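You operate a simulated robot arm through the tools that you are given. There is no shell and no other tool. Be economical: measure what you need, move in short steps, check, and stop when the job is done.

The job below is to be done with a simulated robot arm. You get a single attempt, and the scene is never put back.

Task
Take tank A off the manifold; feed both filters from the other tank.
Fine: Open valve 8, shut the tank's valve, open valve 3, shut valve 8; no set may starve, and the tanks never join.

It is judged by the outcome, as a careful person would: the job done as asked, and still so three seconds after it is handed in. It fails if anything else is knocked over, pushed out of place, dropped, spilled or broken.

Robot
A 6-joint arm with a fingered hand, hanging from a carriage that runs on a rail from [186, -1225] to [-187, 1227] (x, y) and turns from -362 to 325 degrees about z. Base frame: it is fixed where the carriage stands at the start and does not move with it; the origin is on the floor, on the carriage's upright axis, x ahead of it, y to its left, z up. Readings come in mm, degrees, newtons and seconds.
With the tool pointing down near the work surface it reaches from about 100 to 320 mm from the robot's upright axis, wherever it stands. Its first joint turns from -166.0 to 166.0 degrees. Places, roughly: valve eight lever [500, -300, 600]; valve five lever [500, -600, 1000]; valve four lever [400, 0, 1000]; valve nine lever [500, -300, 1200]; valve seven lever [500, -600, 800]; valve six lever [400, 0, 800]; valve three lever [400, -200, 1100]. Payload 4 kg.
The TCP is the grasp point between the finger pads, 29 mm short of the fingertips. In the tool frame z runs along the fingers and y along their closing line. Largest opening 100 mm; the body of the gripper starts 34 mm behind the TCP. The gripper is a hand of 5 fingers: y runs from the thumb to the fingers, the wrist lies at [-15, -114, -189] in the tool frame, and closing takes about 1.5 s.
Orientation is told as [roll, pitch, yaw] about the base's x, y, z axes, in that order, counted from this pose: with the fingers straight down and the wrist toward the robot, the tool's x, y and z point along [0, 1, 0], [1, 0, 0] and [0, 0, -1] of the base frame.

Tools
- The arm moves only by the tool move_arm. Its argument "rows" is a list of rows, each a list of 2 entries, a list of its own where there are three numbers: the shift along the tool's x, y, z in units of 25 mm (1.0 is 25 mm), then the turn, a rotation vector about the tool's x, y, z in units of 6 degrees (1.0 is 6 degrees). In form: [[[dx, dy, dz], [rx, ry, rz]], ...]. A call has 1 to 10 rows; each row shifts and turns the commanded pose from where the row before left it, along the tool's axes as they then stand. "hand" is the closure, from 0 (fully open) to 1 (shut), set as the call begins (left out, the last holds). A call with a number of a shift or a turn outside -1 to 1 is refused whole. A row lasts 0.2 s, in which the tool goes at most 50 mm and 8.6 degrees; a call with a longer step from one row to the next is refused whole, and so is a gripper value outside its range. Where a pose cannot be reached the arm comes as near as it can. A force on the tool above 90 N (or 10 N above the force at the start of the call, whichever is more), or a blocked arm, ends the call early, and 0.2 s more pass. Each finger travels about 108 mm/s and halts on what it meets, pressing with about 21 N; the grip force reading is that of the motor and also rises with nothing between the fingers. The clock runs only during rows and for 0.2 s after the last one: add rows that do not move to give the fingers time. The reply holds the time, the measured pose of the TCP, the force on the tool along the base axes, the opening and the grip force, in the units named above and with some noise, with the torque about the TCP (base axes, N m) and any sound that the robot's microphone picked up, and new pictures: "pictures" is both (left out), scene, wrist or none.
- Cameras (640 x 400 px; columns grow to the right, rows downward): "scene" is now at [246.9, -30.9, 1786.2]; the picture's right is [-0.54, -0.84, 0.00], its down [-0.78, 0.51, -0.36] and it looks along [0.30, -0.20, -0.93] (base axes); focal length 292 px, centre (320, 200). "wrist" rides on the gripper at [66, -86, -121] in the tool frame; the picture's right is [-0.76, 0.31, -0.58], its down [-0.59, -0.70, 0.40] and it looks along [-0.28, 0.64, 0.71] (tool axes); focal length 247 px, centre (320, 200). There is no depth. A picture from a camera that has moved, and an enlarged one, comes with that camera's place and axes in the base frame and with its lens.
- slide_trunk(by): slides the trunk up (or, below 0, down) by that many mm; the arm and the scene camera ride with it, the base frame stays. It gives what a move gives, with no picture.
- drive_base(legs): drives the robot by 1 to 6 legs, each [ahead, left, turn to the left] in mm, mm and degrees, along the robot's own axes; the way and the turn of a leg run together, so that a leg with both is an arc; at most 1500 mm and 180 degrees a leg. The arm and the cameras ride along, it lands a little off, and it stops where it bumps. It keeps to its track: a leg is cut to what the track allows. It gives what a move gives, and a new picture of the scene camera.
- move_fingers(index, middle, ring, little, thumb_bend, thumb_turn): sets how far each is bent, from 0 (flat) to 1 (curled in); at 0.3 the hand is open as for a grip, at 0.7 the pads meet at the TCP. One left out holds its place. A second passes; each finger stops where it meets its share of the squeeze, and holds until it gets a number again. A gripper value or a shape takes the hand back. It gives what a move gives, with no picture; readings hold the bend of each and the force on index, middle, ring, little, thumb and palm. thumb_turn goes from beside the hand (0) to across from the fingers (1), as for a grip.
- hand_shape(shape): the hand has 5 fingers and takes this shape, open, in about a second: jaw (thumb against the fingers, like two jaws); tri (thumb and two fingers); tip (a fingertip pinch); poke (one finger out to press); point (the index stretched); flat (the hand flat); cup (the hand cupped); fist (a fist). The gripper value then closes the fingers along that shape, each until it touches; the sizes above hold for jaw. It gives what a move gives, with no picture.
- pan_tilt(pan, tilt): turns the head with the scene camera to pan (to the left, within 155 degrees either way) and tilt (down, from -29 to 69), counted from straight ahead of the robot. It gives what a move gives, and a new picture of the scene camera.
- enlarge(camera, box): a new picture of the part [left, top, right, bottom] of that camera's present view, enlarged. It takes no simulated time.
- finish_job(): hands the job in; it is judged then, once.

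Go step by step. Nothing tells you exact positions but the pictures and the camera data: compare them with the known pose of the tool, close in by small moves and look again before you grip or let go. The budget is 120 turns and 260 pictures, counting those below and the enlarged ones. Unless the task says otherwise, let go and move clear before handing in, and close with one line.

The tools are called by a JSON object that holds its "api" and its "payload". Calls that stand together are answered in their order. move_arm: Moves the arm, as the interface text tells. Its arguments: {"type":"object","properties":{"rows":{"type":"array"},"hand":{"type":"number"},"pictures":{"type":"string","enum":["both","scene","wrist","none"]}},"required":["rows"]} The other tools are called the same way: slide_trunk (by) slides the trunk up or down; hand_shape (shape) gives the hand a shape; move_fingers (index, middle, ring, little, thumb_bend, thumb_turn) moves the fingers one by one; drive_base (legs) drives the base; pan_tilt (pan, tilt) turns the head that bears the scene camera; enlarge (camera, box) takes an enlarged picture of a part of a camera's view; finish_job () hands the job in.

At the start:

```text
time: 0.0
tcp_pos: [434.2, -339.5, 1000.0]
ee_rot: [0.0, 0.0, 0.1]
force: [-0.1, -0.1, -0.2]
wrist_torque: [-0.02, 0.05, 0.0]
finger_gap: 99.8
finger_force: 0.1
shape: jaw
bend: [0.3, 0.3, 0.3, 0.3, 0.3, 0.98]
finger forces: [0.1, 0.0, 0.0, 0.1, 0.1, 0.0]
trunk travel left (down, up): [-525.0, 75.0]
robot x, y, heading: [1.5, 3.5, -0.4]
head pan, tilt: [-32.9, 68.8]
```

scene: 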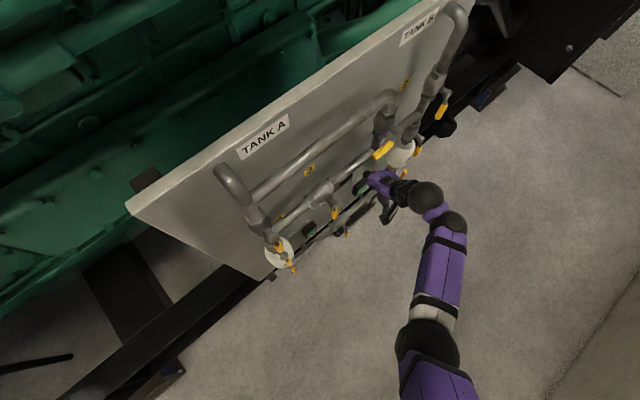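
wrist: 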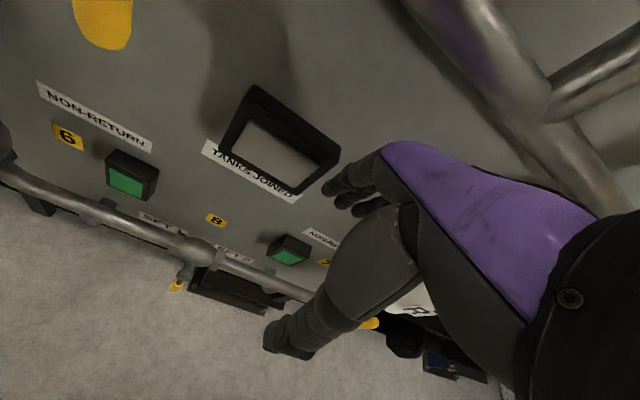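

I see a vertical panel with pipes, labels and yellow levers, and the arm is in front of it. First I look at the panel from a flatter angle to understand the pipework.

{"api": "pan_tilt", "payload": {"pan": -33, "tilt": 50}}

{"api": "enlarge", "payload": {"camera": "scene", "box": [160, 100, 480, 300]}}

```text
time: 0.8
tcp_pos: [433.6, -338.1, 999.2]
ee_rot: [0.0, -0.1, -0.1]
force: [0.2, 0.5, 0.3]
wrist_torque: [0.03, -0.03, 0.01]
finger_gap: 99.6
finger_force: 0.0
shape: jaw
bend: [0.3, 0.3, 0.3, 0.3, 0.3, 0.98]
finger forces: [0.1, 0.0, 0.0, 0.0, 0.1, 0.0]
trunk travel left (down, up): [-525.0, 75.0]
robot x, y, heading: [1.7, -1.6, 0.2]
head pan, tilt: [-33.0, 50.0]
camera scene: at [264.5, -42.5, 1808.1], right [-0.54, -0.84, 0.0], down [-0.64, 0.42, -0.64], along [0.54, -0.35, -0.77], focal length 292 px, centre (320, 200)
```

scene: 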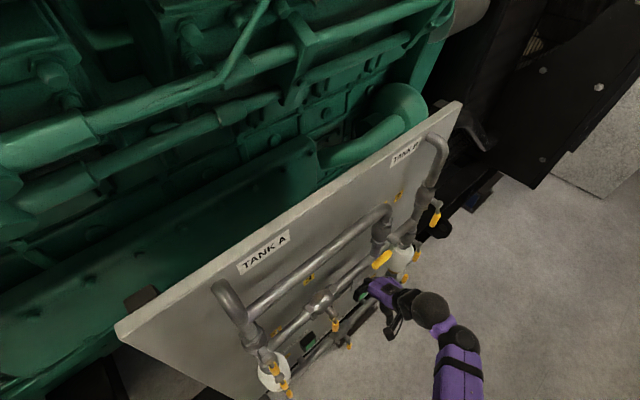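

```text
2.00 times, centred on (320, 200) of scene
camera zoom: at [264.5, -42.5, 1808.1], right [-0.54, -0.84, 0.0], down [-0.64, 0.42, -0.64], along [0.54, -0.35, -0.77], focal length 583 px, centre (320, 200)
```

zoom: 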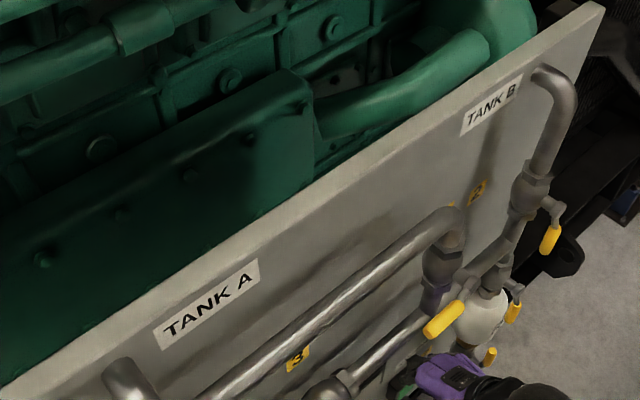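

The view is steep. I draw the arm back from the panel and lower the trunk so the head camera sees the panel more squarely.

{"api": "move_arm", "payload": {"rows": [[[0, -1, 0], [0, 0, 0]], [[0, -1, 0], [0, 0, 0]], [[0, -1, 0], [0, 0, 0]], [[0, -1, 0], [0, 0, 0]], [[0, -1, 0], [0, 0, 0]], [[0, -1, 0], [0, 0, 0]]]}}

```text
time: 2.2
tcp_pos: [282.0, -337.4, 999.1]
ee_rot: [0.0, 0.1, 0.0]
force: [0.3, -0.8, -0.9]
wrist_torque: [0.01, 0.03, 0.02]
finger_gap: 100.0
finger_force: 0.1
shape: jaw
bend: [0.3, 0.3, 0.3, 0.3, 0.3, 0.98]
finger forces: [0.0, 0.0, 0.1, 0.1, 0.1, 0.0]
trunk travel left (down, up): [-525.0, 75.0]
robot x, y, heading: [2.0, 0.9, -0.0]
head pan, tilt: [-33.0, 50.0]
camera scene: at [264.6, -42.5, 1808.2], right [-0.54, -0.84, 0.0], down [-0.64, 0.42, -0.64], along [0.54, -0.35, -0.77], focal length 292 px, centre (320, 200)
camera wrist: at [195.7, -273.3, 1119.7], right [0.31, -0.76, 0.58], down [-0.7, -0.59, -0.4], along [0.64, -0.28, -0.71], focal length 247 px, centre (320, 200)
```

scene: 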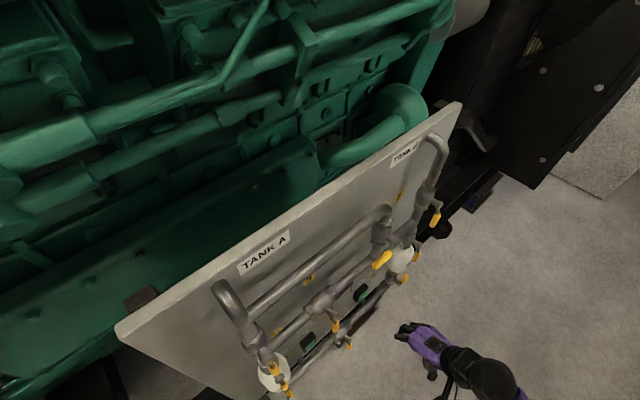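
wrist: 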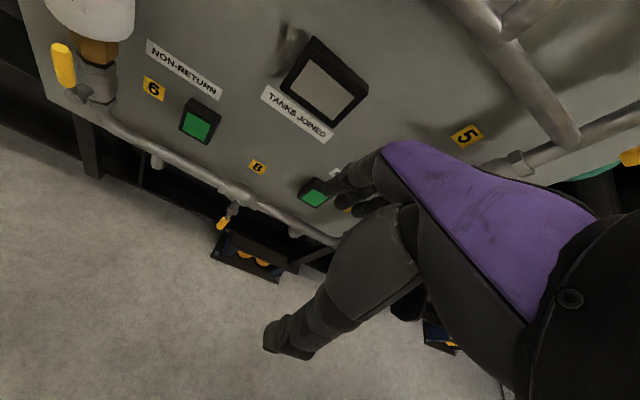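

Arm is clear of the pipework. Now I slide the trunk down so the head is at panel level, then look.

{"api": "slide_trunk", "payload": {"by": -400}}

{"api": "pan_tilt", "payload": {"pan": -35, "tilt": 35}}

```text
time: 6.0
tcp_pos: [282.9, -338.9, 598.7]
ee_rot: [0.0, 0.0, 0.1]
force: [-0.8, 0.2, -0.5]
wrist_torque: [0.0, 0.03, 0.01]
finger_gap: 99.8
finger_force: 0.1
shape: jaw
bend: [0.3, 0.3, 0.3, 0.3, 0.3, 0.98]
finger forces: [0.1, 0.1, 0.0, 0.1, 0.0, 0.0]
trunk travel left (down, up): [-125.0, 475.0]
robot x, y, heading: [-0.3, -1.2, -0.2]
head pan, tilt: [-33.0, 50.0]
```

```text
time: 6.8
tcp_pos: [282.1, -337.9, 600.8]
ee_rot: [0.0, 0.1, 0.0]
force: [0.2, 0.2, -0.9]
wrist_torque: [0.0, -0.01, -0.01]
finger_gap: 99.9
finger_force: 0.1
shape: jaw
bend: [0.3, 0.3, 0.3, 0.3, 0.3, 0.98]
finger forces: [0.1, 0.0, 0.0, 0.1, 0.0, 0.0]
trunk travel left (down, up): [-125.0, 475.0]
robot x, y, heading: [2.0, -2.1, 0.1]
head pan, tilt: [-35.0, 35.0]
camera scene: at [272.1, -51.1, 1429.9], right [-0.57, -0.82, 0.0], down [-0.47, 0.33, -0.82], along [0.67, -0.47, -0.57], focal length 292 px, centre (320, 200)
```

scene: 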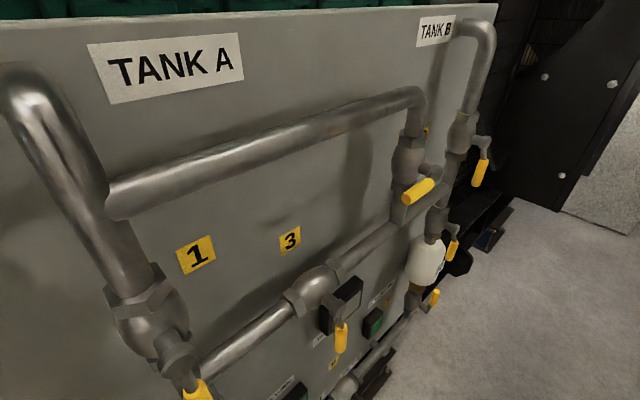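

The panel is close-up now. I take several views to read the numbers and pipe runs.

{"api": "pan_tilt", "payload": {"pan": -35, "tilt": 60}}

{"api": "pan_tilt", "payload": {"pan": 0, "tilt": 50}}

{"api": "pan_tilt", "payload": {"pan": -55, "tilt": 35}}

```text
time: 7.7
tcp_pos: [282.5, -338.7, 599.2]
ee_rot: [0.0, 0.0, 0.0]
force: [-0.4, -0.5, -0.9]
wrist_torque: [-0.03, 0.03, 0.02]
finger_gap: 99.9
finger_force: 0.0
shape: jaw
bend: [0.3, 0.3, 0.3, 0.3, 0.3, 0.98]
finger forces: [0.0, 0.1, 0.1, 0.1, 0.0, 0.0]
trunk travel left (down, up): [-125.0, 475.0]
robot x, y, heading: [0.5, 1.4, -0.2]
head pan, tilt: [-35.0, 60.0]
camera scene: at [254.6, -38.9, 1395.7], right [-0.57, -0.82, 0.0], down [-0.71, 0.5, -0.5], along [0.41, -0.29, -0.87], focal length 292 px, centre (320, 200)
```

scene: 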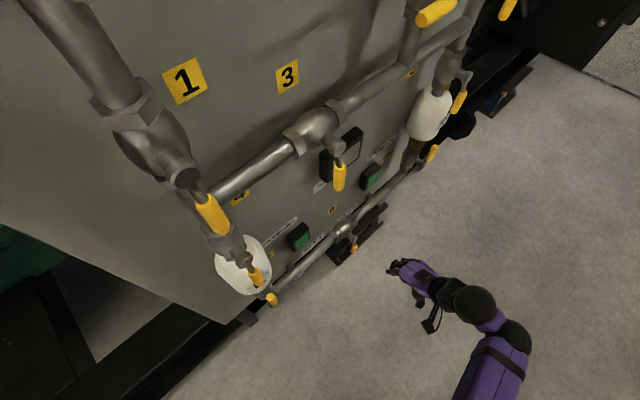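

```text
time: 8.7
tcp_pos: [282.3, -337.8, 600.1]
ee_rot: [-0.1, 0.0, 0.0]
force: [-0.8, -0.5, -0.1]
wrist_torque: [0.0, 0.01, 0.0]
finger_gap: 99.8
finger_force: 0.2
shape: jaw
bend: [0.3, 0.3, 0.3, 0.3, 0.3, 0.98]
finger forces: [0.1, 0.1, 0.0, 0.1, 0.1, 0.0]
trunk travel left (down, up): [-125.0, 475.0]
robot x, y, heading: [-2.3, -4.2, 0.2]
head pan, tilt: [0.0, 50.0]
camera scene: at [276.9, -0.7, 1408.2], right [0.0, -1.0, 0.0], down [-0.77, 0.0, -0.64], along [0.64, 0.0, -0.77], focal length 292 px, centre (320, 200)
```

scene: 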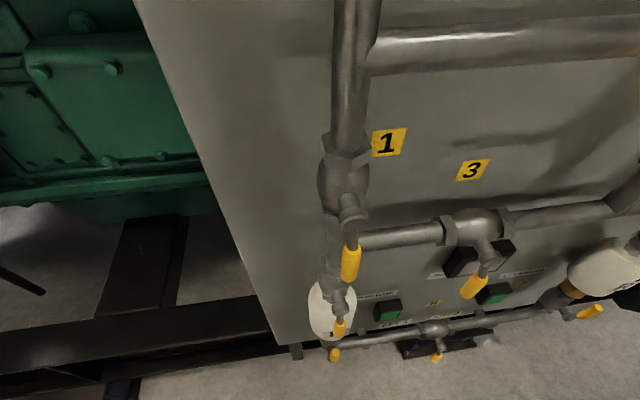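

```text
time: 10.0
tcp_pos: [282.2, -337.9, 599.5]
ee_rot: [0.1, 0.1, 0.0]
force: [0.0, -0.6, 0.0]
wrist_torque: [-0.05, 0.03, -0.01]
finger_gap: 99.9
finger_force: 0.2
shape: jaw
bend: [0.3, 0.3, 0.3, 0.3, 0.3, 0.98]
finger forces: [0.1, 0.1, 0.1, 0.1, 0.1, 0.1]
trunk travel left (down, up): [-125.0, 475.0]
robot x, y, heading: [-2.5, 3.1, -0.2]
head pan, tilt: [-55.0, 35.0]
camera scene: at [250.5, -72.7, 1429.9], right [-0.82, -0.57, 0.0], down [-0.33, 0.47, -0.82], along [0.47, -0.67, -0.57], focal length 292 px, centre (320, 200)
```

scene: 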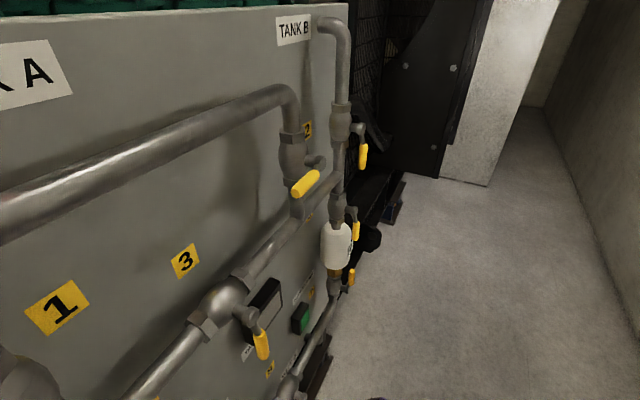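

The layout is readable: tank A → valve 1 → 4 → filter → 6; tank B → 2 → 5 → filter → 7; valve 3 is the middle cross link, 8 is the lower cross link and 9 is a bypass from tank A. I now look at the details of the levers.

{"api": "enlarge", "payload": {"camera": "scene", "box": [180, 80, 420, 230]}}

{"api": "enlarge", "payload": {"camera": "scene", "box": [180, 230, 420, 380]}}

{"api": "pan_tilt", "payload": {"pan": -15, "tilt": 65}}

{"api": "enlarge", "payload": {"camera": "scene", "box": [160, 50, 480, 250]}}

```text
2.67 times, centred on (300, 155) of scene
camera zoom: at [250.5, -72.7, 1429.9], right [-0.82, -0.57, 0.0], down [-0.33, 0.47, -0.82], along [0.47, -0.67, -0.57], focal length 777 px, centre (373, 320)
```

zoom: 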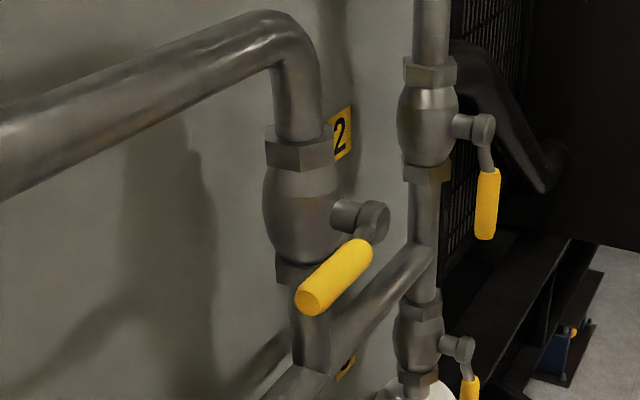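

```text
2.67 times, centred on (300, 305) of scene
camera zoom: at [250.5, -72.7, 1429.9], right [-0.82, -0.57, 0.0], down [-0.33, 0.47, -0.82], along [0.47, -0.67, -0.57], focal length 777 px, centre (373, -80)
```

zoom: 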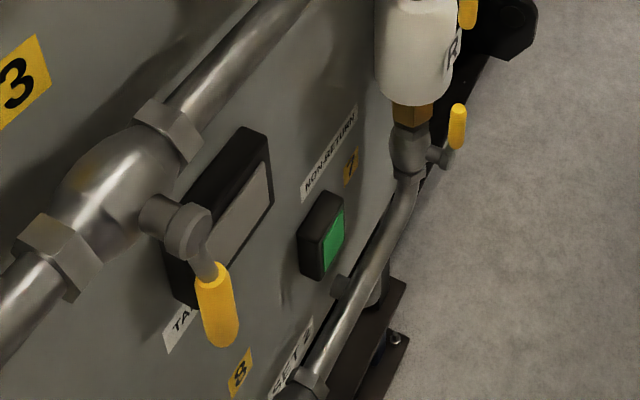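

```text
time: 11.0
tcp_pos: [283.0, -337.6, 599.7]
ee_rot: [0.0, 0.0, 0.0]
force: [0.2, 0.5, -0.4]
wrist_torque: [0.0, -0.01, 0.01]
finger_gap: 100.1
finger_force: 0.0
shape: jaw
bend: [0.3, 0.3, 0.3, 0.3, 0.3, 0.98]
finger forces: [0.1, 0.1, 0.0, 0.0, 0.0, 0.1]
trunk travel left (down, up): [-125.0, 475.0]
robot x, y, heading: [2.9, 4.3, 0.0]
head pan, tilt: [-15.0, 65.0]
camera scene: at [258.6, -16.4, 1390.1], right [-0.26, -0.97, 0.0], down [-0.88, 0.24, -0.42], along [0.41, -0.11, -0.91], focal length 292 px, centre (320, 200)
```

scene: 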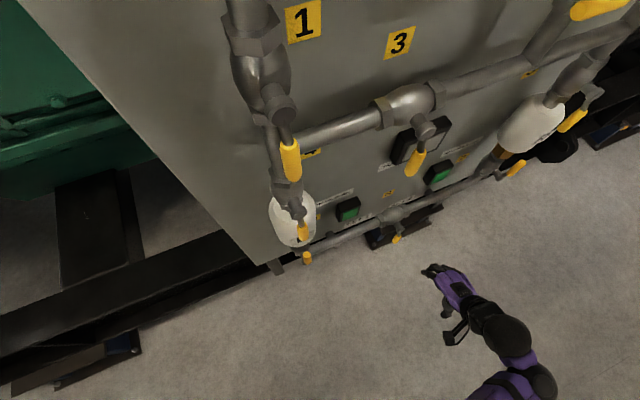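

```text
2.00 times, centred on (320, 150) of scene
camera zoom: at [258.6, -16.4, 1390.1], right [-0.26, -0.97, 0.0], down [-0.88, 0.24, -0.42], along [0.41, -0.11, -0.91], focal length 583 px, centre (320, 300)
```

zoom: 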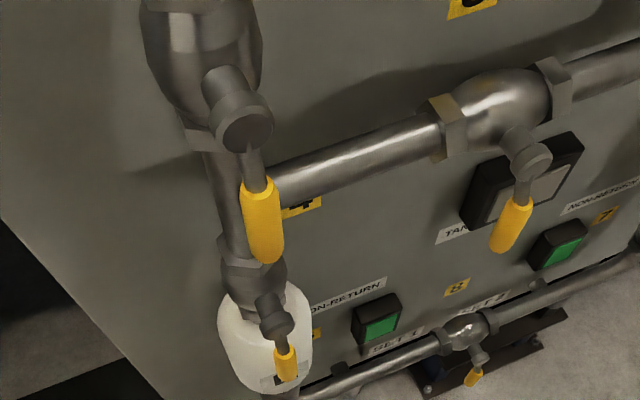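

Valve 8's lever hangs down at about (442, -292, 590), crosswise to its pipe, so it is shut. I turn the hand so the fingers point at the panel, moving ahead a little.

{"api": "move_arm", "payload": {"rows": [[[0, 0.3, 0], [-1, 0, 0]], [[0, 0.3, 0], [-1, 0, 0]], [[0, 0.3, 0], [-1, 0, 0]], [[0, 0.2, 0], [-1, 0, 0]], [[0, 0.2, 0], [-1, 0, 0]], [[0, 0.2, 0], [-1, 0, 0]], [[0, 0, 0], [-1, 0, 0]]], "pictures": "scene"}}

```text
time: 12.6
tcp_pos: [318.0, -339.6, 608.3]
ee_rot: [-0.1, -42.1, 0.0]
force: [0.1, 0.5, 0.5]
wrist_torque: [-0.01, -0.02, 0.0]
finger_gap: 100.0
finger_force: 0.0
shape: jaw
bend: [0.3, 0.3, 0.3, 0.3, 0.3, 0.98]
finger forces: [0.0, 0.1, 0.0, 0.0, 0.0, 0.1]
trunk travel left (down, up): [-125.0, 475.0]
robot x, y, heading: [-1.8, -2.2, -0.3]
head pan, tilt: [-15.0, 65.0]
camera scene: at [258.5, -16.6, 1390.1], right [-0.26, -0.97, 0.0], down [-0.88, 0.23, -0.42], along [0.41, -0.11, -0.91], focal length 292 px, centre (320, 200)
```

scene: 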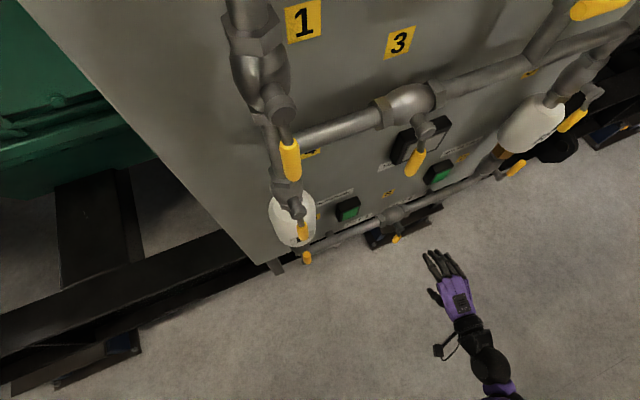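

It works; I continue to horizontal fingers.

{"api": "move_arm", "payload": {"rows": [[[0, 0, 0], [-1, 0, 0]], [[0, 0, 0], [-1, 0, 0]], [[0, 0, 0], [-1, 0, 0]], [[0, 0, 0], [-1, 0, 0]], [[0, 0, 0], [-1, 0, 0]], [[0, 0, 0], [-1, 0, 0]], [[0, 0, 0], [-1, 0, 0]], [[0, 0, 0], [-1, 0, 0]]], "pictures": "both"}}

{"api": "hand_shape", "payload": {"shape": "poke"}}

{"api": "enlarge", "payload": {"camera": "scene", "box": [280, 150, 600, 350]}}

{"api": "enlarge", "payload": {"camera": "wrist", "box": [0, 0, 640, 400]}}

```text
time: 14.4
tcp_pos: [416.2, -234.3, 780.7]
ee_rot: [42.8, -89.7, -43.0]
force: [0.7, 0.5, 0.2]
wrist_torque: [0.0, 0.01, 0.04]
finger_gap: 99.8
finger_force: 0.1
shape: jaw
bend: [0.3, 0.3, 0.3, 0.3, 0.3, 0.98]
finger forces: [0.1, 0.0, 0.0, 0.0, 0.0, 0.0]
out of reach, approached as far as the arm can: row 2, 3, 4, 5, 6, 7, 8
trunk travel left (down, up): [-125.0, 475.0]
robot x, y, heading: [1.7, 1.6, -0.3]
head pan, tilt: [-15.0, 65.0]
camera scene: at [258.7, -16.2, 1390.1], right [-0.26, -0.97, 0.0], down [-0.88, 0.23, -0.42], along [0.41, -0.11, -0.91], focal length 292 px, centre (320, 200)
camera wrist: at [293.7, -168.4, 693.8], right [-0.58, -0.76, 0.31], down [0.39, -0.59, -0.71], along [0.71, -0.29, 0.64], focal length 247 px, centre (320, 200)
```

scene: 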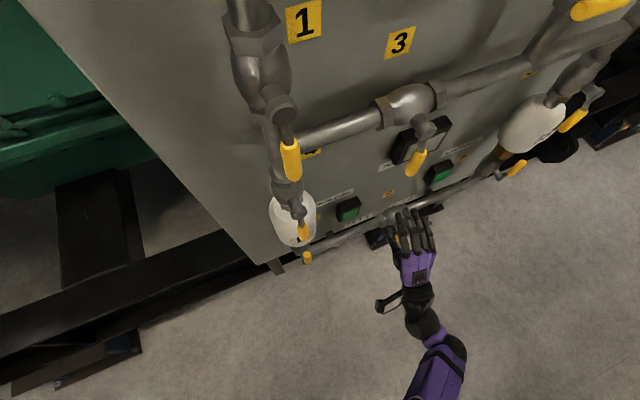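
wrist: 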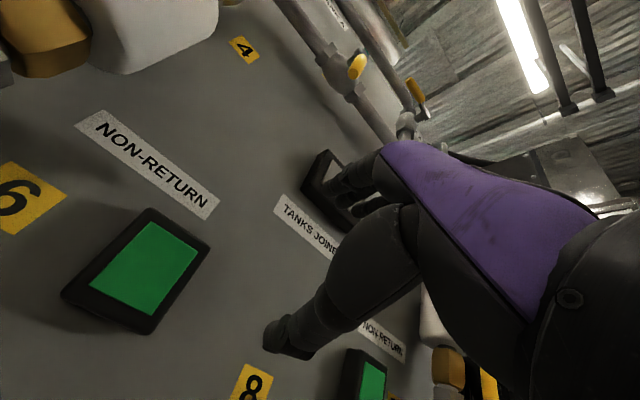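

```text
time: 15.3
tcp_pos: [415.5, -235.0, 779.8]
ee_rot: [19.5, -89.6, -19.7]
force: [0.0, -0.4, 0.0]
wrist_torque: [0.02, -0.02, 0.0]
finger_gap: 0.0
finger_force: 0.1
shape: poke
bend: [0.7, 0.7, 0.99, 0.99, 1.0, 1.0]
finger forces: [0.0, 0.0, 0.1, 0.0, 0.1, 0.1]
trunk travel left (down, up): [-125.0, 475.0]
robot x, y, heading: [-3.2, -2.9, -0.1]
head pan, tilt: [-15.0, 65.0]
```

```text
2.00 times, centred on (440, 250) of scene
camera zoom: at [258.6, -16.3, 1390.1], right [-0.26, -0.97, 0.0], down [-0.88, 0.23, -0.42], along [0.41, -0.11, -0.91], focal length 583 px, centre (80, 100)
```

zoom: 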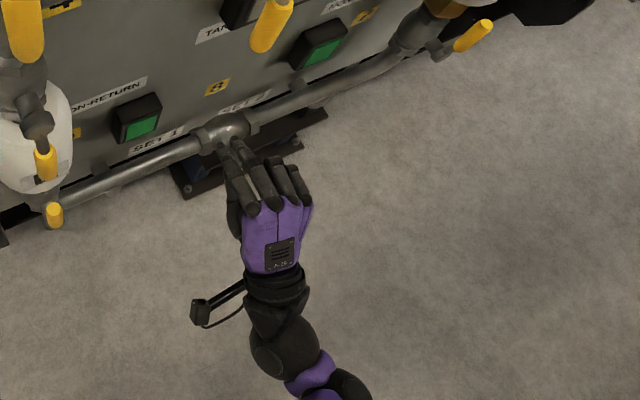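

```text
1.00 times, centred on (320, 200) of wrist (not enlarged: the box is as wide or as high as the picture)
camera zoom: at [293.3, -169.0, 693.6], right [-0.58, -0.76, 0.31], down [0.39, -0.59, -0.71], along [0.72, -0.29, 0.64], focal length 247 px, centre (320, 200)
```

zoom: 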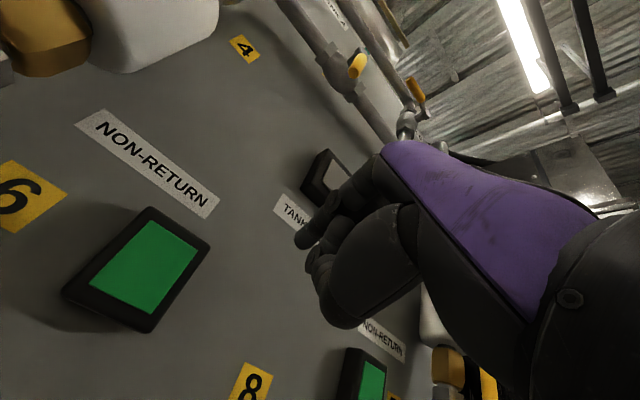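

The hand went as far up as the arm forced it, with fingers level and wrist below. For the low valve 8 I want the wrist above, so I roll the hand about its own axis in this free space between the pipes.

{"api": "move_arm", "payload": {"rows": [[[0, 0, -1], [0, 0, 1]], [[0, 0, -0.5], [0, 0, 1]], [[0, 0, 0], [0, 0, 1]], [[0, 0, 0], [0, 0, 1]], [[0, 0, 0], [0, 0, 1]], [[0, 0, 0], [0, 0, 1]], [[0, 0, 0], [0, 0, 1]], [[0, 0, 0], [0, 0, 1]]], "pictures": "scene"}}

```text
time: 17.1
tcp_pos: [378.0, -234.7, 779.2]
ee_rot: [90.1, -41.8, -90.1]
force: [-0.5, -0.2, -0.5]
wrist_torque: [-0.01, 0.03, -0.02]
finger_gap: 0.0
finger_force: 0.1
shape: poke
bend: [0.7, 0.7, 0.99, 0.99, 1.0, 1.0]
finger forces: [0.0, 0.0, 0.0, 0.1, 0.0, 0.0]
trunk travel left (down, up): [-125.0, 475.0]
robot x, y, heading: [-0.8, 1.7, 0.2]
head pan, tilt: [-15.0, 65.0]
camera scene: at [258.5, -16.2, 1390.0], right [-0.26, -0.97, 0.0], down [-0.88, 0.23, -0.42], along [0.41, -0.11, -0.91], focal length 292 px, centre (320, 200)
```

scene: 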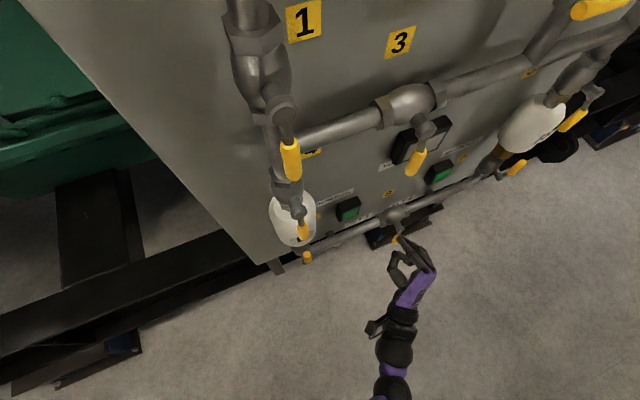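

The roll goes well; I continue it.

{"api": "move_arm", "payload": {"rows": [[[0, 0, 0], [0, 0, 1]], [[0, 0, 0], [0, 0, 1]], [[0, 0, 0], [0, 0, 1]], [[0, 0, 0], [0, 0, 1]], [[0, 0, 0], [0, 0, 1]], [[0, 0, 0], [0, 0, 1]], [[0, 0, 0], [0, 0, 1]], [[0, 0, 0], [0, 0, 1]], [[0, 0, 0], [0, 0, 1]]], "pictures": "scene"}}

```text
time: 19.1
tcp_pos: [377.7, -234.6, 779.8]
ee_rot: [90.0, 12.1, -89.9]
force: [0.4, -0.7, -1.4]
wrist_torque: [0.04, 0.01, 0.01]
finger_gap: 0.0
finger_force: 0.0
shape: poke
bend: [0.7, 0.7, 0.99, 0.99, 1.0, 1.0]
finger forces: [0.0, 0.1, 0.0, 0.0, 0.0, 0.0]
trunk travel left (down, up): [-125.0, 475.0]
robot x, y, heading: [-1.0, 3.4, -0.1]
head pan, tilt: [-15.0, 65.0]
camera scene: at [258.6, -16.3, 1390.1], right [-0.26, -0.97, 0.0], down [-0.88, 0.23, -0.42], along [0.41, -0.11, -0.91], focal length 292 px, centre (320, 200)
```

scene: 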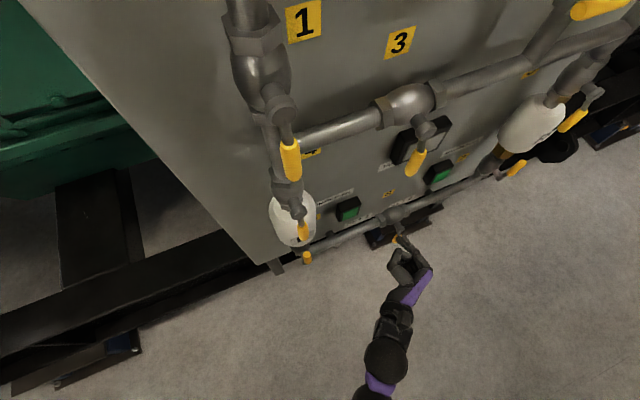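

The hand is now fingers-forward with its back to the right, good for pushing lever 8 rightward (opening direction). I lower the trunk the rest of the way and look.

{"api": "slide_trunk", "payload": {"by": -125}}

{"api": "pan_tilt", "payload": {"pan": -30, "tilt": 60}}

{"api": "enlarge", "payload": {"camera": "scene", "box": [240, 120, 480, 270]}}

{"api": "enlarge", "payload": {"camera": "wrist", "box": [0, 0, 640, 400]}}

```text
time: 20.7
tcp_pos: [377.0, -235.4, 654.2]
ee_rot: [90.1, 12.0, -90.1]
force: [-0.4, 0.9, -0.3]
wrist_torque: [-0.01, -0.01, 0.0]
finger_gap: 0.0
finger_force: 0.0
shape: poke
bend: [0.7, 0.7, 0.99, 0.99, 1.0, 1.0]
finger forces: [0.1, 0.0, 0.0, 0.0, 0.0, 0.0]
trunk travel left (down, up): [0.0, 600.0]
robot x, y, heading: [-1.7, -2.0, -0.1]
head pan, tilt: [-15.0, 65.0]
```

```text
time: 21.4
tcp_pos: [377.2, -235.8, 654.4]
ee_rot: [90.0, 12.1, -90.0]
force: [0.0, 0.1, 0.4]
wrist_torque: [0.01, 0.01, 0.0]
finger_gap: 0.2
finger_force: 0.2
shape: poke
bend: [0.7, 0.7, 0.99, 0.99, 1.0, 1.0]
finger forces: [0.1, 0.1, 0.0, 0.1, 0.0, 0.0]
trunk travel left (down, up): [0.0, 600.0]
robot x, y, heading: [-0.4, 1.0, 0.1]
head pan, tilt: [-30.0, 60.0]
camera scene: at [257.7, -33.9, 1270.6], right [-0.5, -0.87, 0.0], down [-0.75, 0.43, -0.5], along [0.43, -0.25, -0.87], focal length 292 px, centre (320, 200)
```

scene: 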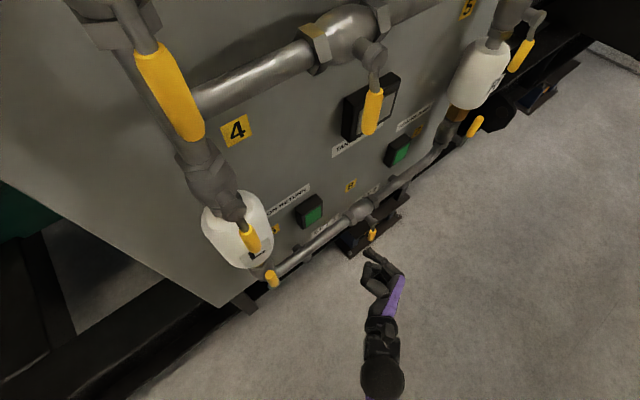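

```text
2.67 times, centred on (360, 195) of scene
camera zoom: at [257.7, -33.9, 1270.6], right [-0.5, -0.87, 0.0], down [-0.75, 0.43, -0.5], along [0.43, -0.25, -0.87], focal length 777 px, centre (213, 213)
```

zoom: 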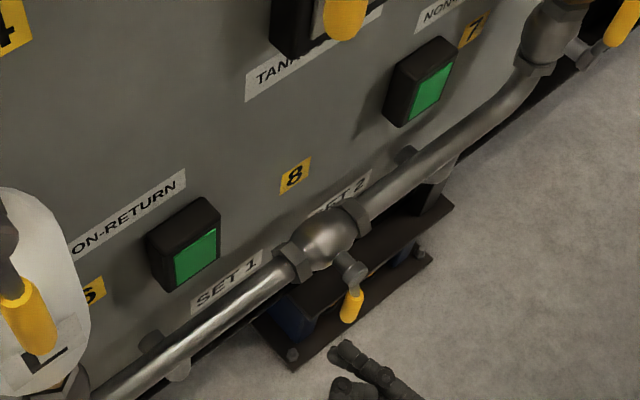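

```text
1.00 times, centred on (320, 200) of wrist (not enlarged: the box is as wide or as high as the picture)
camera zoom: at [255.8, -165.0, 735.4], right [-0.58, -0.14, -0.8], down [0.4, 0.81, -0.43], along [0.71, -0.57, -0.41], focal length 247 px, centre (320, 200)
```

zoom: 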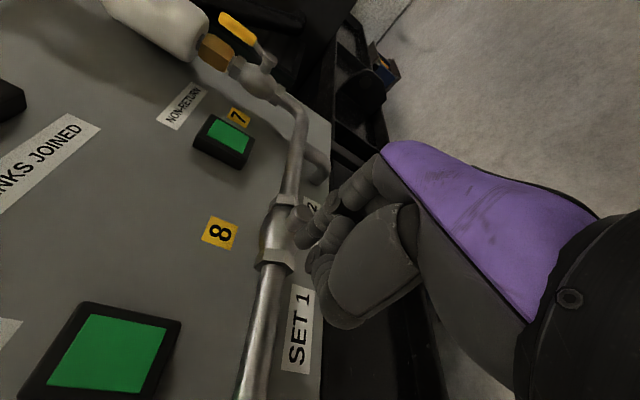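

Lever 8's hub is near (458, -295, 637) and its tip near (442, -292, 587); the fingertip is at about (406, -235, 654). I square the roll, lower to z≈597 and line up left of the lever, still short of it.

{"api": "move_arm", "payload": {"rows": [[[0, 0, 0], [0, 0, -1]], [[0, 0, 0], [0, 0, -1]], [[-0.8, 0, 0], [0, 0, 0]], [[-0.8, 0, 0], [0, 0, 0]], [[-0.7, 0, 0], [0, 0, 0]], [[0, 0.5, 0], [0, 0, 0]]], "pictures": "both"}}

{"api": "enlarge", "payload": {"camera": "scene", "box": [300, 170, 460, 270]}}

```text
time: 22.8
tcp_pos: [377.7, -249.4, 596.0]
ee_rot: [90.0, -0.1, -90.0]
force: [-0.7, -0.1, 0.3]
wrist_torque: [-0.01, -0.02, 0.03]
finger_gap: 0.0
finger_force: 0.1
shape: poke
bend: [0.7, 0.7, 0.99, 0.99, 1.0, 1.0]
finger forces: [0.1, 0.0, 0.0, 0.0, 0.0, 0.0]
trunk travel left (down, up): [0.0, 600.0]
robot x, y, heading: [0.2, 0.8, 0.3]
head pan, tilt: [-30.0, 60.0]
camera scene: at [257.9, -34.2, 1270.7], right [-0.5, -0.87, 0.0], down [-0.75, 0.43, -0.5], along [0.43, -0.25, -0.87], focal length 292 px, centre (320, 200)
camera wrist: at [255.7, -163.0, 660.9], right [-0.58, -0.31, -0.76], down [0.4, 0.7, -0.59], along [0.71, -0.64, -0.28], focal length 247 px, centre (320, 200)
```

scene: 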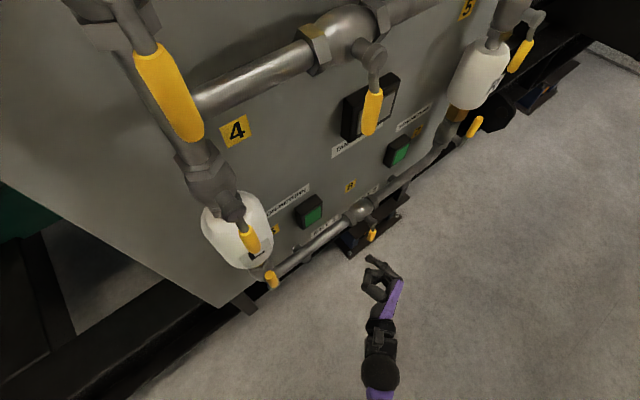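
wrist: 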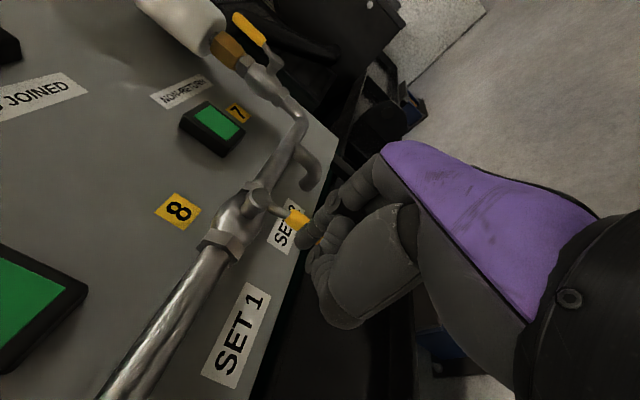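

```text
4.00 times, centred on (380, 220) of scene
camera zoom: at [257.9, -34.2, 1270.7], right [-0.5, -0.87, 0.0], down [-0.75, 0.43, -0.5], along [0.43, -0.25, -0.87], focal length 1166 px, centre (80, 120)
```

zoom: 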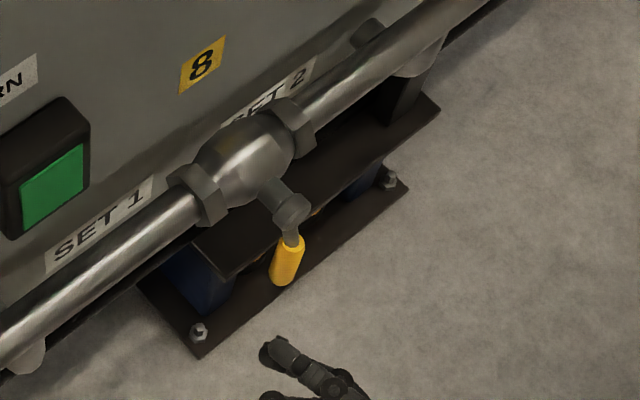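

The finger sits left of the lever and below the hub. I move straight in beside the handle.

{"api": "move_arm", "payload": {"rows": [[[0, 0, 0.7], [0, 0, 0]], [[0, 0, 0.7], [0, 0, 0]], [[0, 0, 0.8], [0, 0, 0]]], "pictures": "both"}}

{"api": "enlarge", "payload": {"camera": "scene", "box": [300, 170, 460, 270]}}

```text
time: 23.6
tcp_pos: [435.4, -249.2, 598.1]
ee_rot: [90.1, 0.0, -90.1]
force: [0.2, 0.0, -0.2]
wrist_torque: [-0.02, 0.03, -0.01]
finger_gap: 0.3
finger_force: 0.0
shape: poke
bend: [0.7, 0.7, 0.99, 0.99, 1.0, 1.0]
finger forces: [0.0, 0.0, 0.1, 0.1, 0.0, 0.0]
trunk travel left (down, up): [0.0, 600.0]
robot x, y, heading: [1.3, -0.8, -0.3]
head pan, tilt: [-30.0, 60.0]
camera scene: at [258.3, -34.2, 1270.8], right [-0.5, -0.87, 0.0], down [-0.75, 0.43, -0.5], along [0.43, -0.25, -0.87], focal length 292 px, centre (320, 200)
camera wrist: at [312.6, -163.4, 661.7], right [-0.58, -0.31, -0.76], down [0.4, 0.7, -0.59], along [0.71, -0.64, -0.28], focal length 247 px, centre (320, 200)
```

scene: 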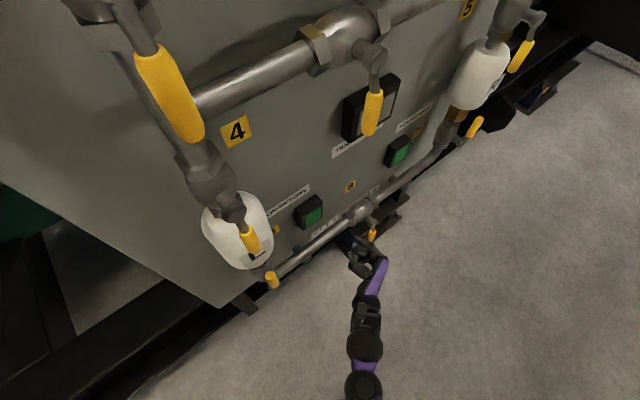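
wrist: 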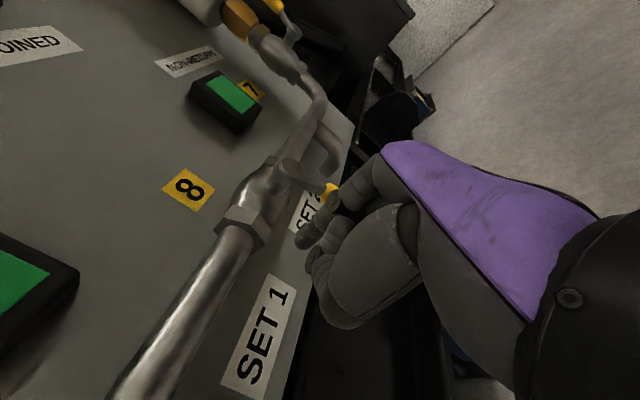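

```text
4.00 times, centred on (380, 220) of scene
camera zoom: at [258.3, -34.2, 1270.8], right [-0.5, -0.87, 0.0], down [-0.75, 0.43, -0.5], along [0.43, -0.25, -0.87], focal length 1166 px, centre (80, 120)
```

zoom: 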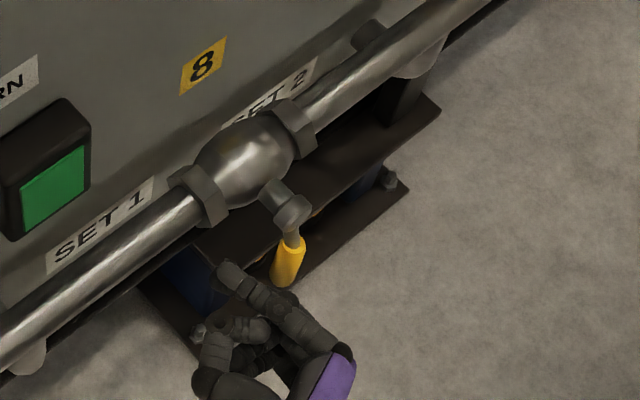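

The finger is beside the handle. I push right in short steps and watch the force.

{"api": "move_arm", "payload": {"rows": [[[0, 0.5, 0], [0, 0, 0]], [[0, 0.5, 0], [0, 0, 0]], [[0, 0.5, 0], [0, 0, 0]]], "pictures": "none"}}

{"api": "enlarge", "payload": {"camera": "scene", "box": [300, 170, 460, 270]}}

```text
time: 24.4
tcp_pos: [431.8, -279.1, 596.6]
ee_rot: [90.0, 0.1, -89.8]
force: [-3.9, 14.0, 2.4]
wrist_torque: [-0.11, 0.0, 0.14]
finger_gap: 0.1
finger_force: 0.1
shape: poke
bend: [0.7, 0.7, 0.99, 0.99, 1.0, 1.0]
finger forces: [9.5, 4.3, 0.1, 0.0, 0.1, 0.1]
trunk travel left (down, up): [0.0, 600.0]
robot x, y, heading: [-0.4, 1.0, -0.1]
head pan, tilt: [-30.0, 60.0]
```

```text
4.00 times, centred on (380, 220) of scene
camera zoom: at [257.0, -30.9, 1270.5], right [-0.5, -0.87, 0.0], down [-0.75, 0.43, -0.5], along [0.43, -0.25, -0.87], focal length 1166 px, centre (80, 120)
```

zoom: 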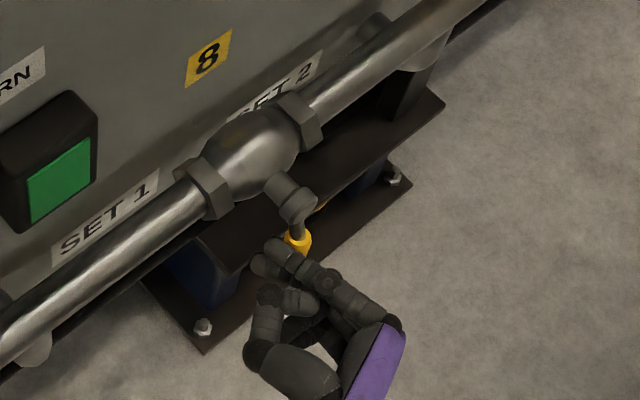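

Contact with about 14 N. I keep pushing right.

{"api": "move_arm", "payload": {"rows": [[[0, 0.5, 0], [0, 0, 0]], [[0, 0.5, 0], [0, 0, 0]]], "pictures": "none"}}

{"api": "enlarge", "payload": {"camera": "scene", "box": [300, 170, 460, 270]}}

```text
time: 25.0
tcp_pos: [432.1, -291.7, 593.3]
ee_rot: [90.0, 0.6, -89.4]
force: [-12.4, 47.0, 13.2]
wrist_torque: [-0.04, -0.1, 0.61]
finger_gap: 0.0
finger_force: 0.1
shape: poke
bend: [0.73, 0.7, 0.99, 0.99, 1.0, 1.0]
finger forces: [39.1, 12.7, 0.1, 0.1, 0.1, 0.0]
trunk travel left (down, up): [0.0, 600.0]
robot x, y, heading: [0.7, 1.8, -0.1]
head pan, tilt: [-30.0, 60.0]
```

```text
4.00 times, centred on (380, 220) of scene
camera zoom: at [256.0, -25.2, 1270.1], right [-0.5, -0.87, -0.01], down [-0.75, 0.44, -0.5], along [0.43, -0.24, -0.87], focal length 1166 px, centre (80, 120)
```

zoom: 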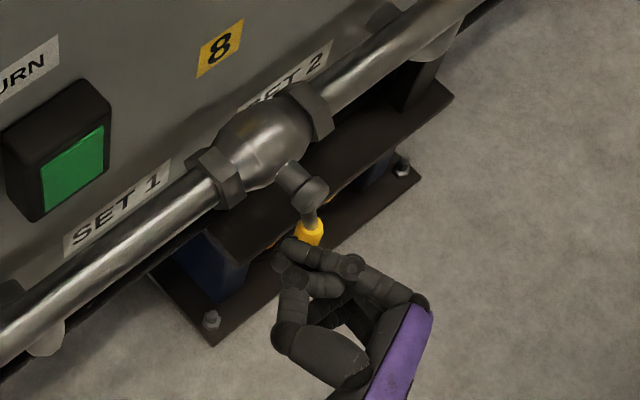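

Force is 47 N and it isn't clear whether the lever turned. I look closer before pushing more.

{"api": "enlarge", "payload": {"camera": "scene", "box": [344, 200, 408, 240]}}

{"api": "enlarge", "payload": {"camera": "wrist", "box": [200, 100, 440, 250]}}

```text
10.00 times, centred on (376, 220) of scene
camera zoom: at [256.0, -25.2, 1270.1], right [-0.5, -0.87, -0.01], down [-0.75, 0.44, -0.5], along [0.43, -0.24, -0.87], focal length 2915 px, centre (-240, 0)
```

zoom: 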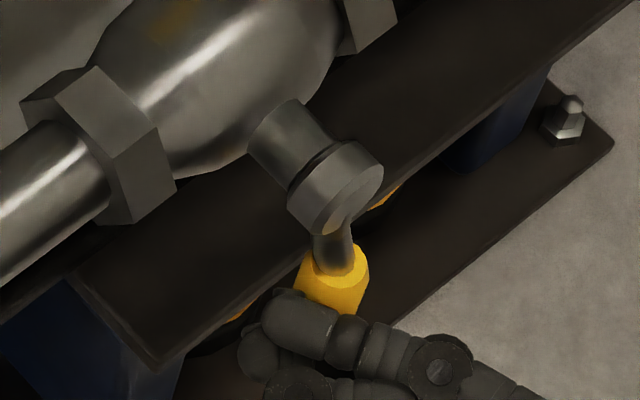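

```text
2.67 times, centred on (320, 175) of wrist
camera zoom: at [309.2, -208.6, 658.6], right [-0.57, -0.31, -0.76], down [0.39, 0.71, -0.58], along [0.72, -0.63, -0.29], focal length 659 px, centre (320, 267)
```

zoom: 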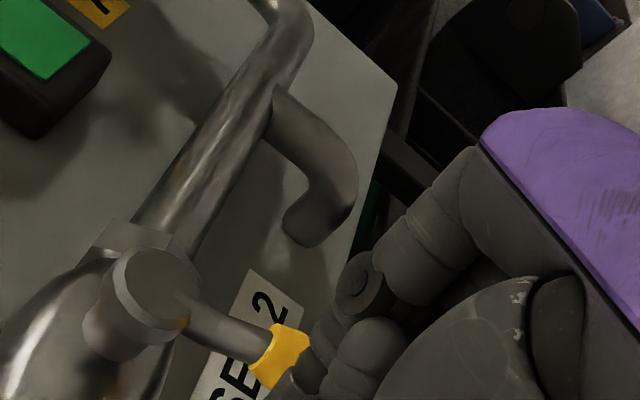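

Unclear whether it moved. I hold still briefly to see whether the force relaxes, meaning the lever is creeping.

{"api": "move_arm", "payload": {"rows": [[[0, 0, 0], [0, 0, 0]], [[0, 0, 0], [0, 0, 0]], [[0, 0, 0], [0, 0, 0]], [[0, 0, 0], [0, 0, 0]]], "pictures": "none"}}

{"api": "enlarge", "payload": {"camera": "wrist", "box": [200, 100, 440, 250]}}

```text
time: 26.0
tcp_pos: [432.7, -292.9, 593.1]
ee_rot: [89.9, 0.5, -89.4]
force: [-13.8, 47.5, 11.2]
wrist_torque: [-0.04, -0.02, 0.69]
finger_gap: 0.0
finger_force: 0.0
shape: poke
bend: [0.73, 0.7, 0.99, 0.99, 1.0, 1.0]
finger forces: [39.3, 14.1, 0.1, 0.0, 0.0, 0.1]
trunk travel left (down, up): [0.0, 600.0]
robot x, y, heading: [-0.9, 2.5, -0.0]
head pan, tilt: [-30.0, 60.0]
```

```text
2.67 times, centred on (320, 175) of wrist
camera zoom: at [309.4, -209.6, 658.6], right [-0.57, -0.31, -0.76], down [0.39, 0.71, -0.58], along [0.72, -0.63, -0.29], focal length 659 px, centre (320, 267)
```

zoom: 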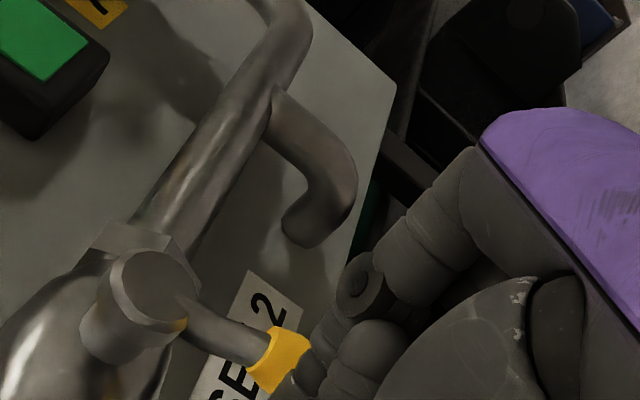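

Static, so the contact is either friction or a stop. I back off, look at the lever, then push lower on the handle for more leverage.

{"api": "move_arm", "payload": {"rows": [[[0, -0.8, 0], [0, 0, 0]], [[0, -0.8, 0], [0, 0, 0]], [[-0.5, 0, 0], [0, 0, 0]], [[-0.5, 0, 0], [0, 0, 0]]], "pictures": "wrist"}}

{"api": "enlarge", "payload": {"camera": "scene", "box": [324, 190, 420, 250]}}

{"api": "enlarge", "payload": {"camera": "wrist", "box": [200, 100, 440, 250]}}

```text
time: 27.0
tcp_pos: [431.7, -271.5, 572.8]
ee_rot: [90.0, 0.0, -90.1]
force: [0.9, 0.2, 0.1]
wrist_torque: [-0.01, -0.02, -0.02]
finger_gap: 0.0
finger_force: 0.1
shape: poke
bend: [0.7, 0.7, 0.99, 0.99, 1.0, 1.0]
finger forces: [0.0, 0.1, 0.0, 0.1, 0.1, 0.0]
trunk travel left (down, up): [0.0, 600.0]
robot x, y, heading: [-2.0, -2.6, 0.1]
head pan, tilt: [-30.0, 60.0]
camera wrist: at [310.6, -185.2, 637.1], right [-0.58, -0.31, -0.76], down [0.4, 0.7, -0.59], along [0.71, -0.64, -0.28], focal length 247 px, centre (320, 200)
```

wrist: 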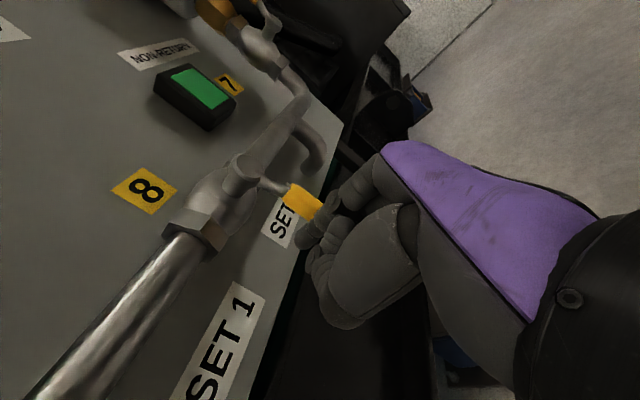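

```text
6.67 times, centred on (372, 220) of scene
camera zoom: at [257.7, -34.2, 1270.6], right [-0.5, -0.87, 0.0], down [-0.75, 0.43, -0.5], along [0.43, -0.25, -0.87], focal length 1943 px, centre (-27, 67)
```

zoom: 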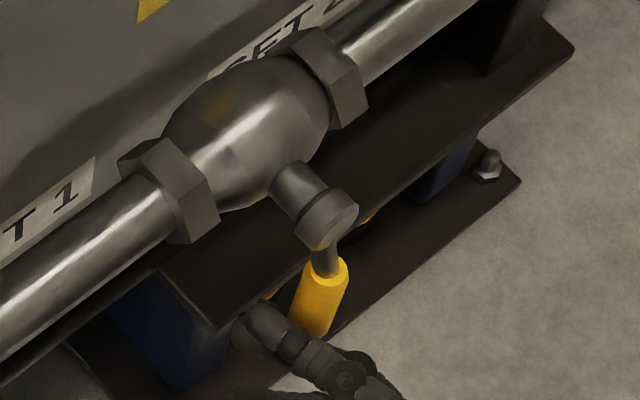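

```text
2.67 times, centred on (320, 175) of wrist
camera zoom: at [310.6, -185.2, 637.1], right [-0.58, -0.31, -0.76], down [0.4, 0.7, -0.59], along [0.71, -0.64, -0.28], focal length 659 px, centre (320, 267)
```

zoom: 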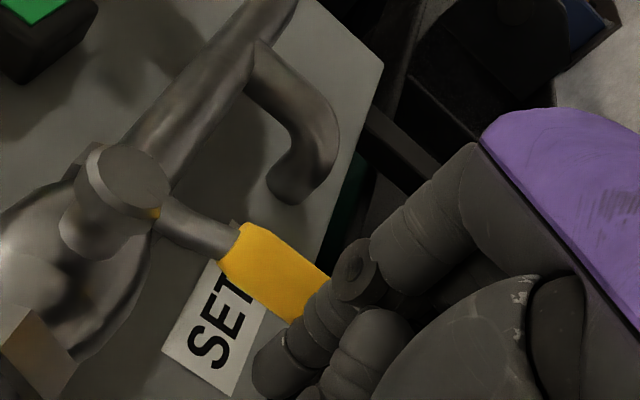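

The lever has not moved; it was held at a short radius. Now I push near the handle's end.

{"api": "move_arm", "payload": {"rows": [[[0, 0.4, 0], [0, 0, 0]], [[0, 0.4, 0], [0, 0, 0]], [[0, 0.3, 0], [0, 0, 0]]], "pictures": "none"}}

{"api": "enlarge", "payload": {"camera": "wrist", "box": [200, 100, 440, 250]}}

```text
time: 27.8
tcp_pos: [431.3, -284.0, 568.8]
ee_rot: [89.9, 0.4, -89.5]
force: [-9.4, 35.2, 8.5]
wrist_torque: [-0.23, -0.13, 0.43]
finger_gap: 0.0
finger_force: 0.0
shape: poke
bend: [0.71, 0.7, 0.99, 0.99, 1.0, 1.0]
finger forces: [30.1, 5.0, 0.1, 0.0, 0.1, 0.1]
trunk travel left (down, up): [0.0, 600.0]
robot x, y, heading: [-1.5, 0.8, -0.0]
head pan, tilt: [-30.0, 60.0]
```

```text
2.67 times, centred on (320, 175) of wrist
camera zoom: at [309.1, -199.7, 634.4], right [-0.58, -0.31, -0.76], down [0.39, 0.71, -0.58], along [0.72, -0.63, -0.29], focal length 659 px, centre (320, 267)
```

zoom: 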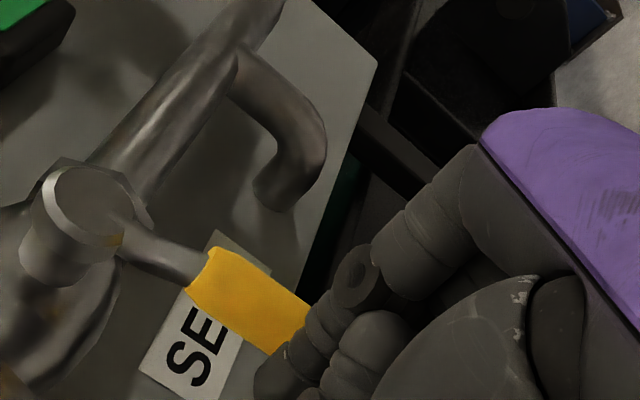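

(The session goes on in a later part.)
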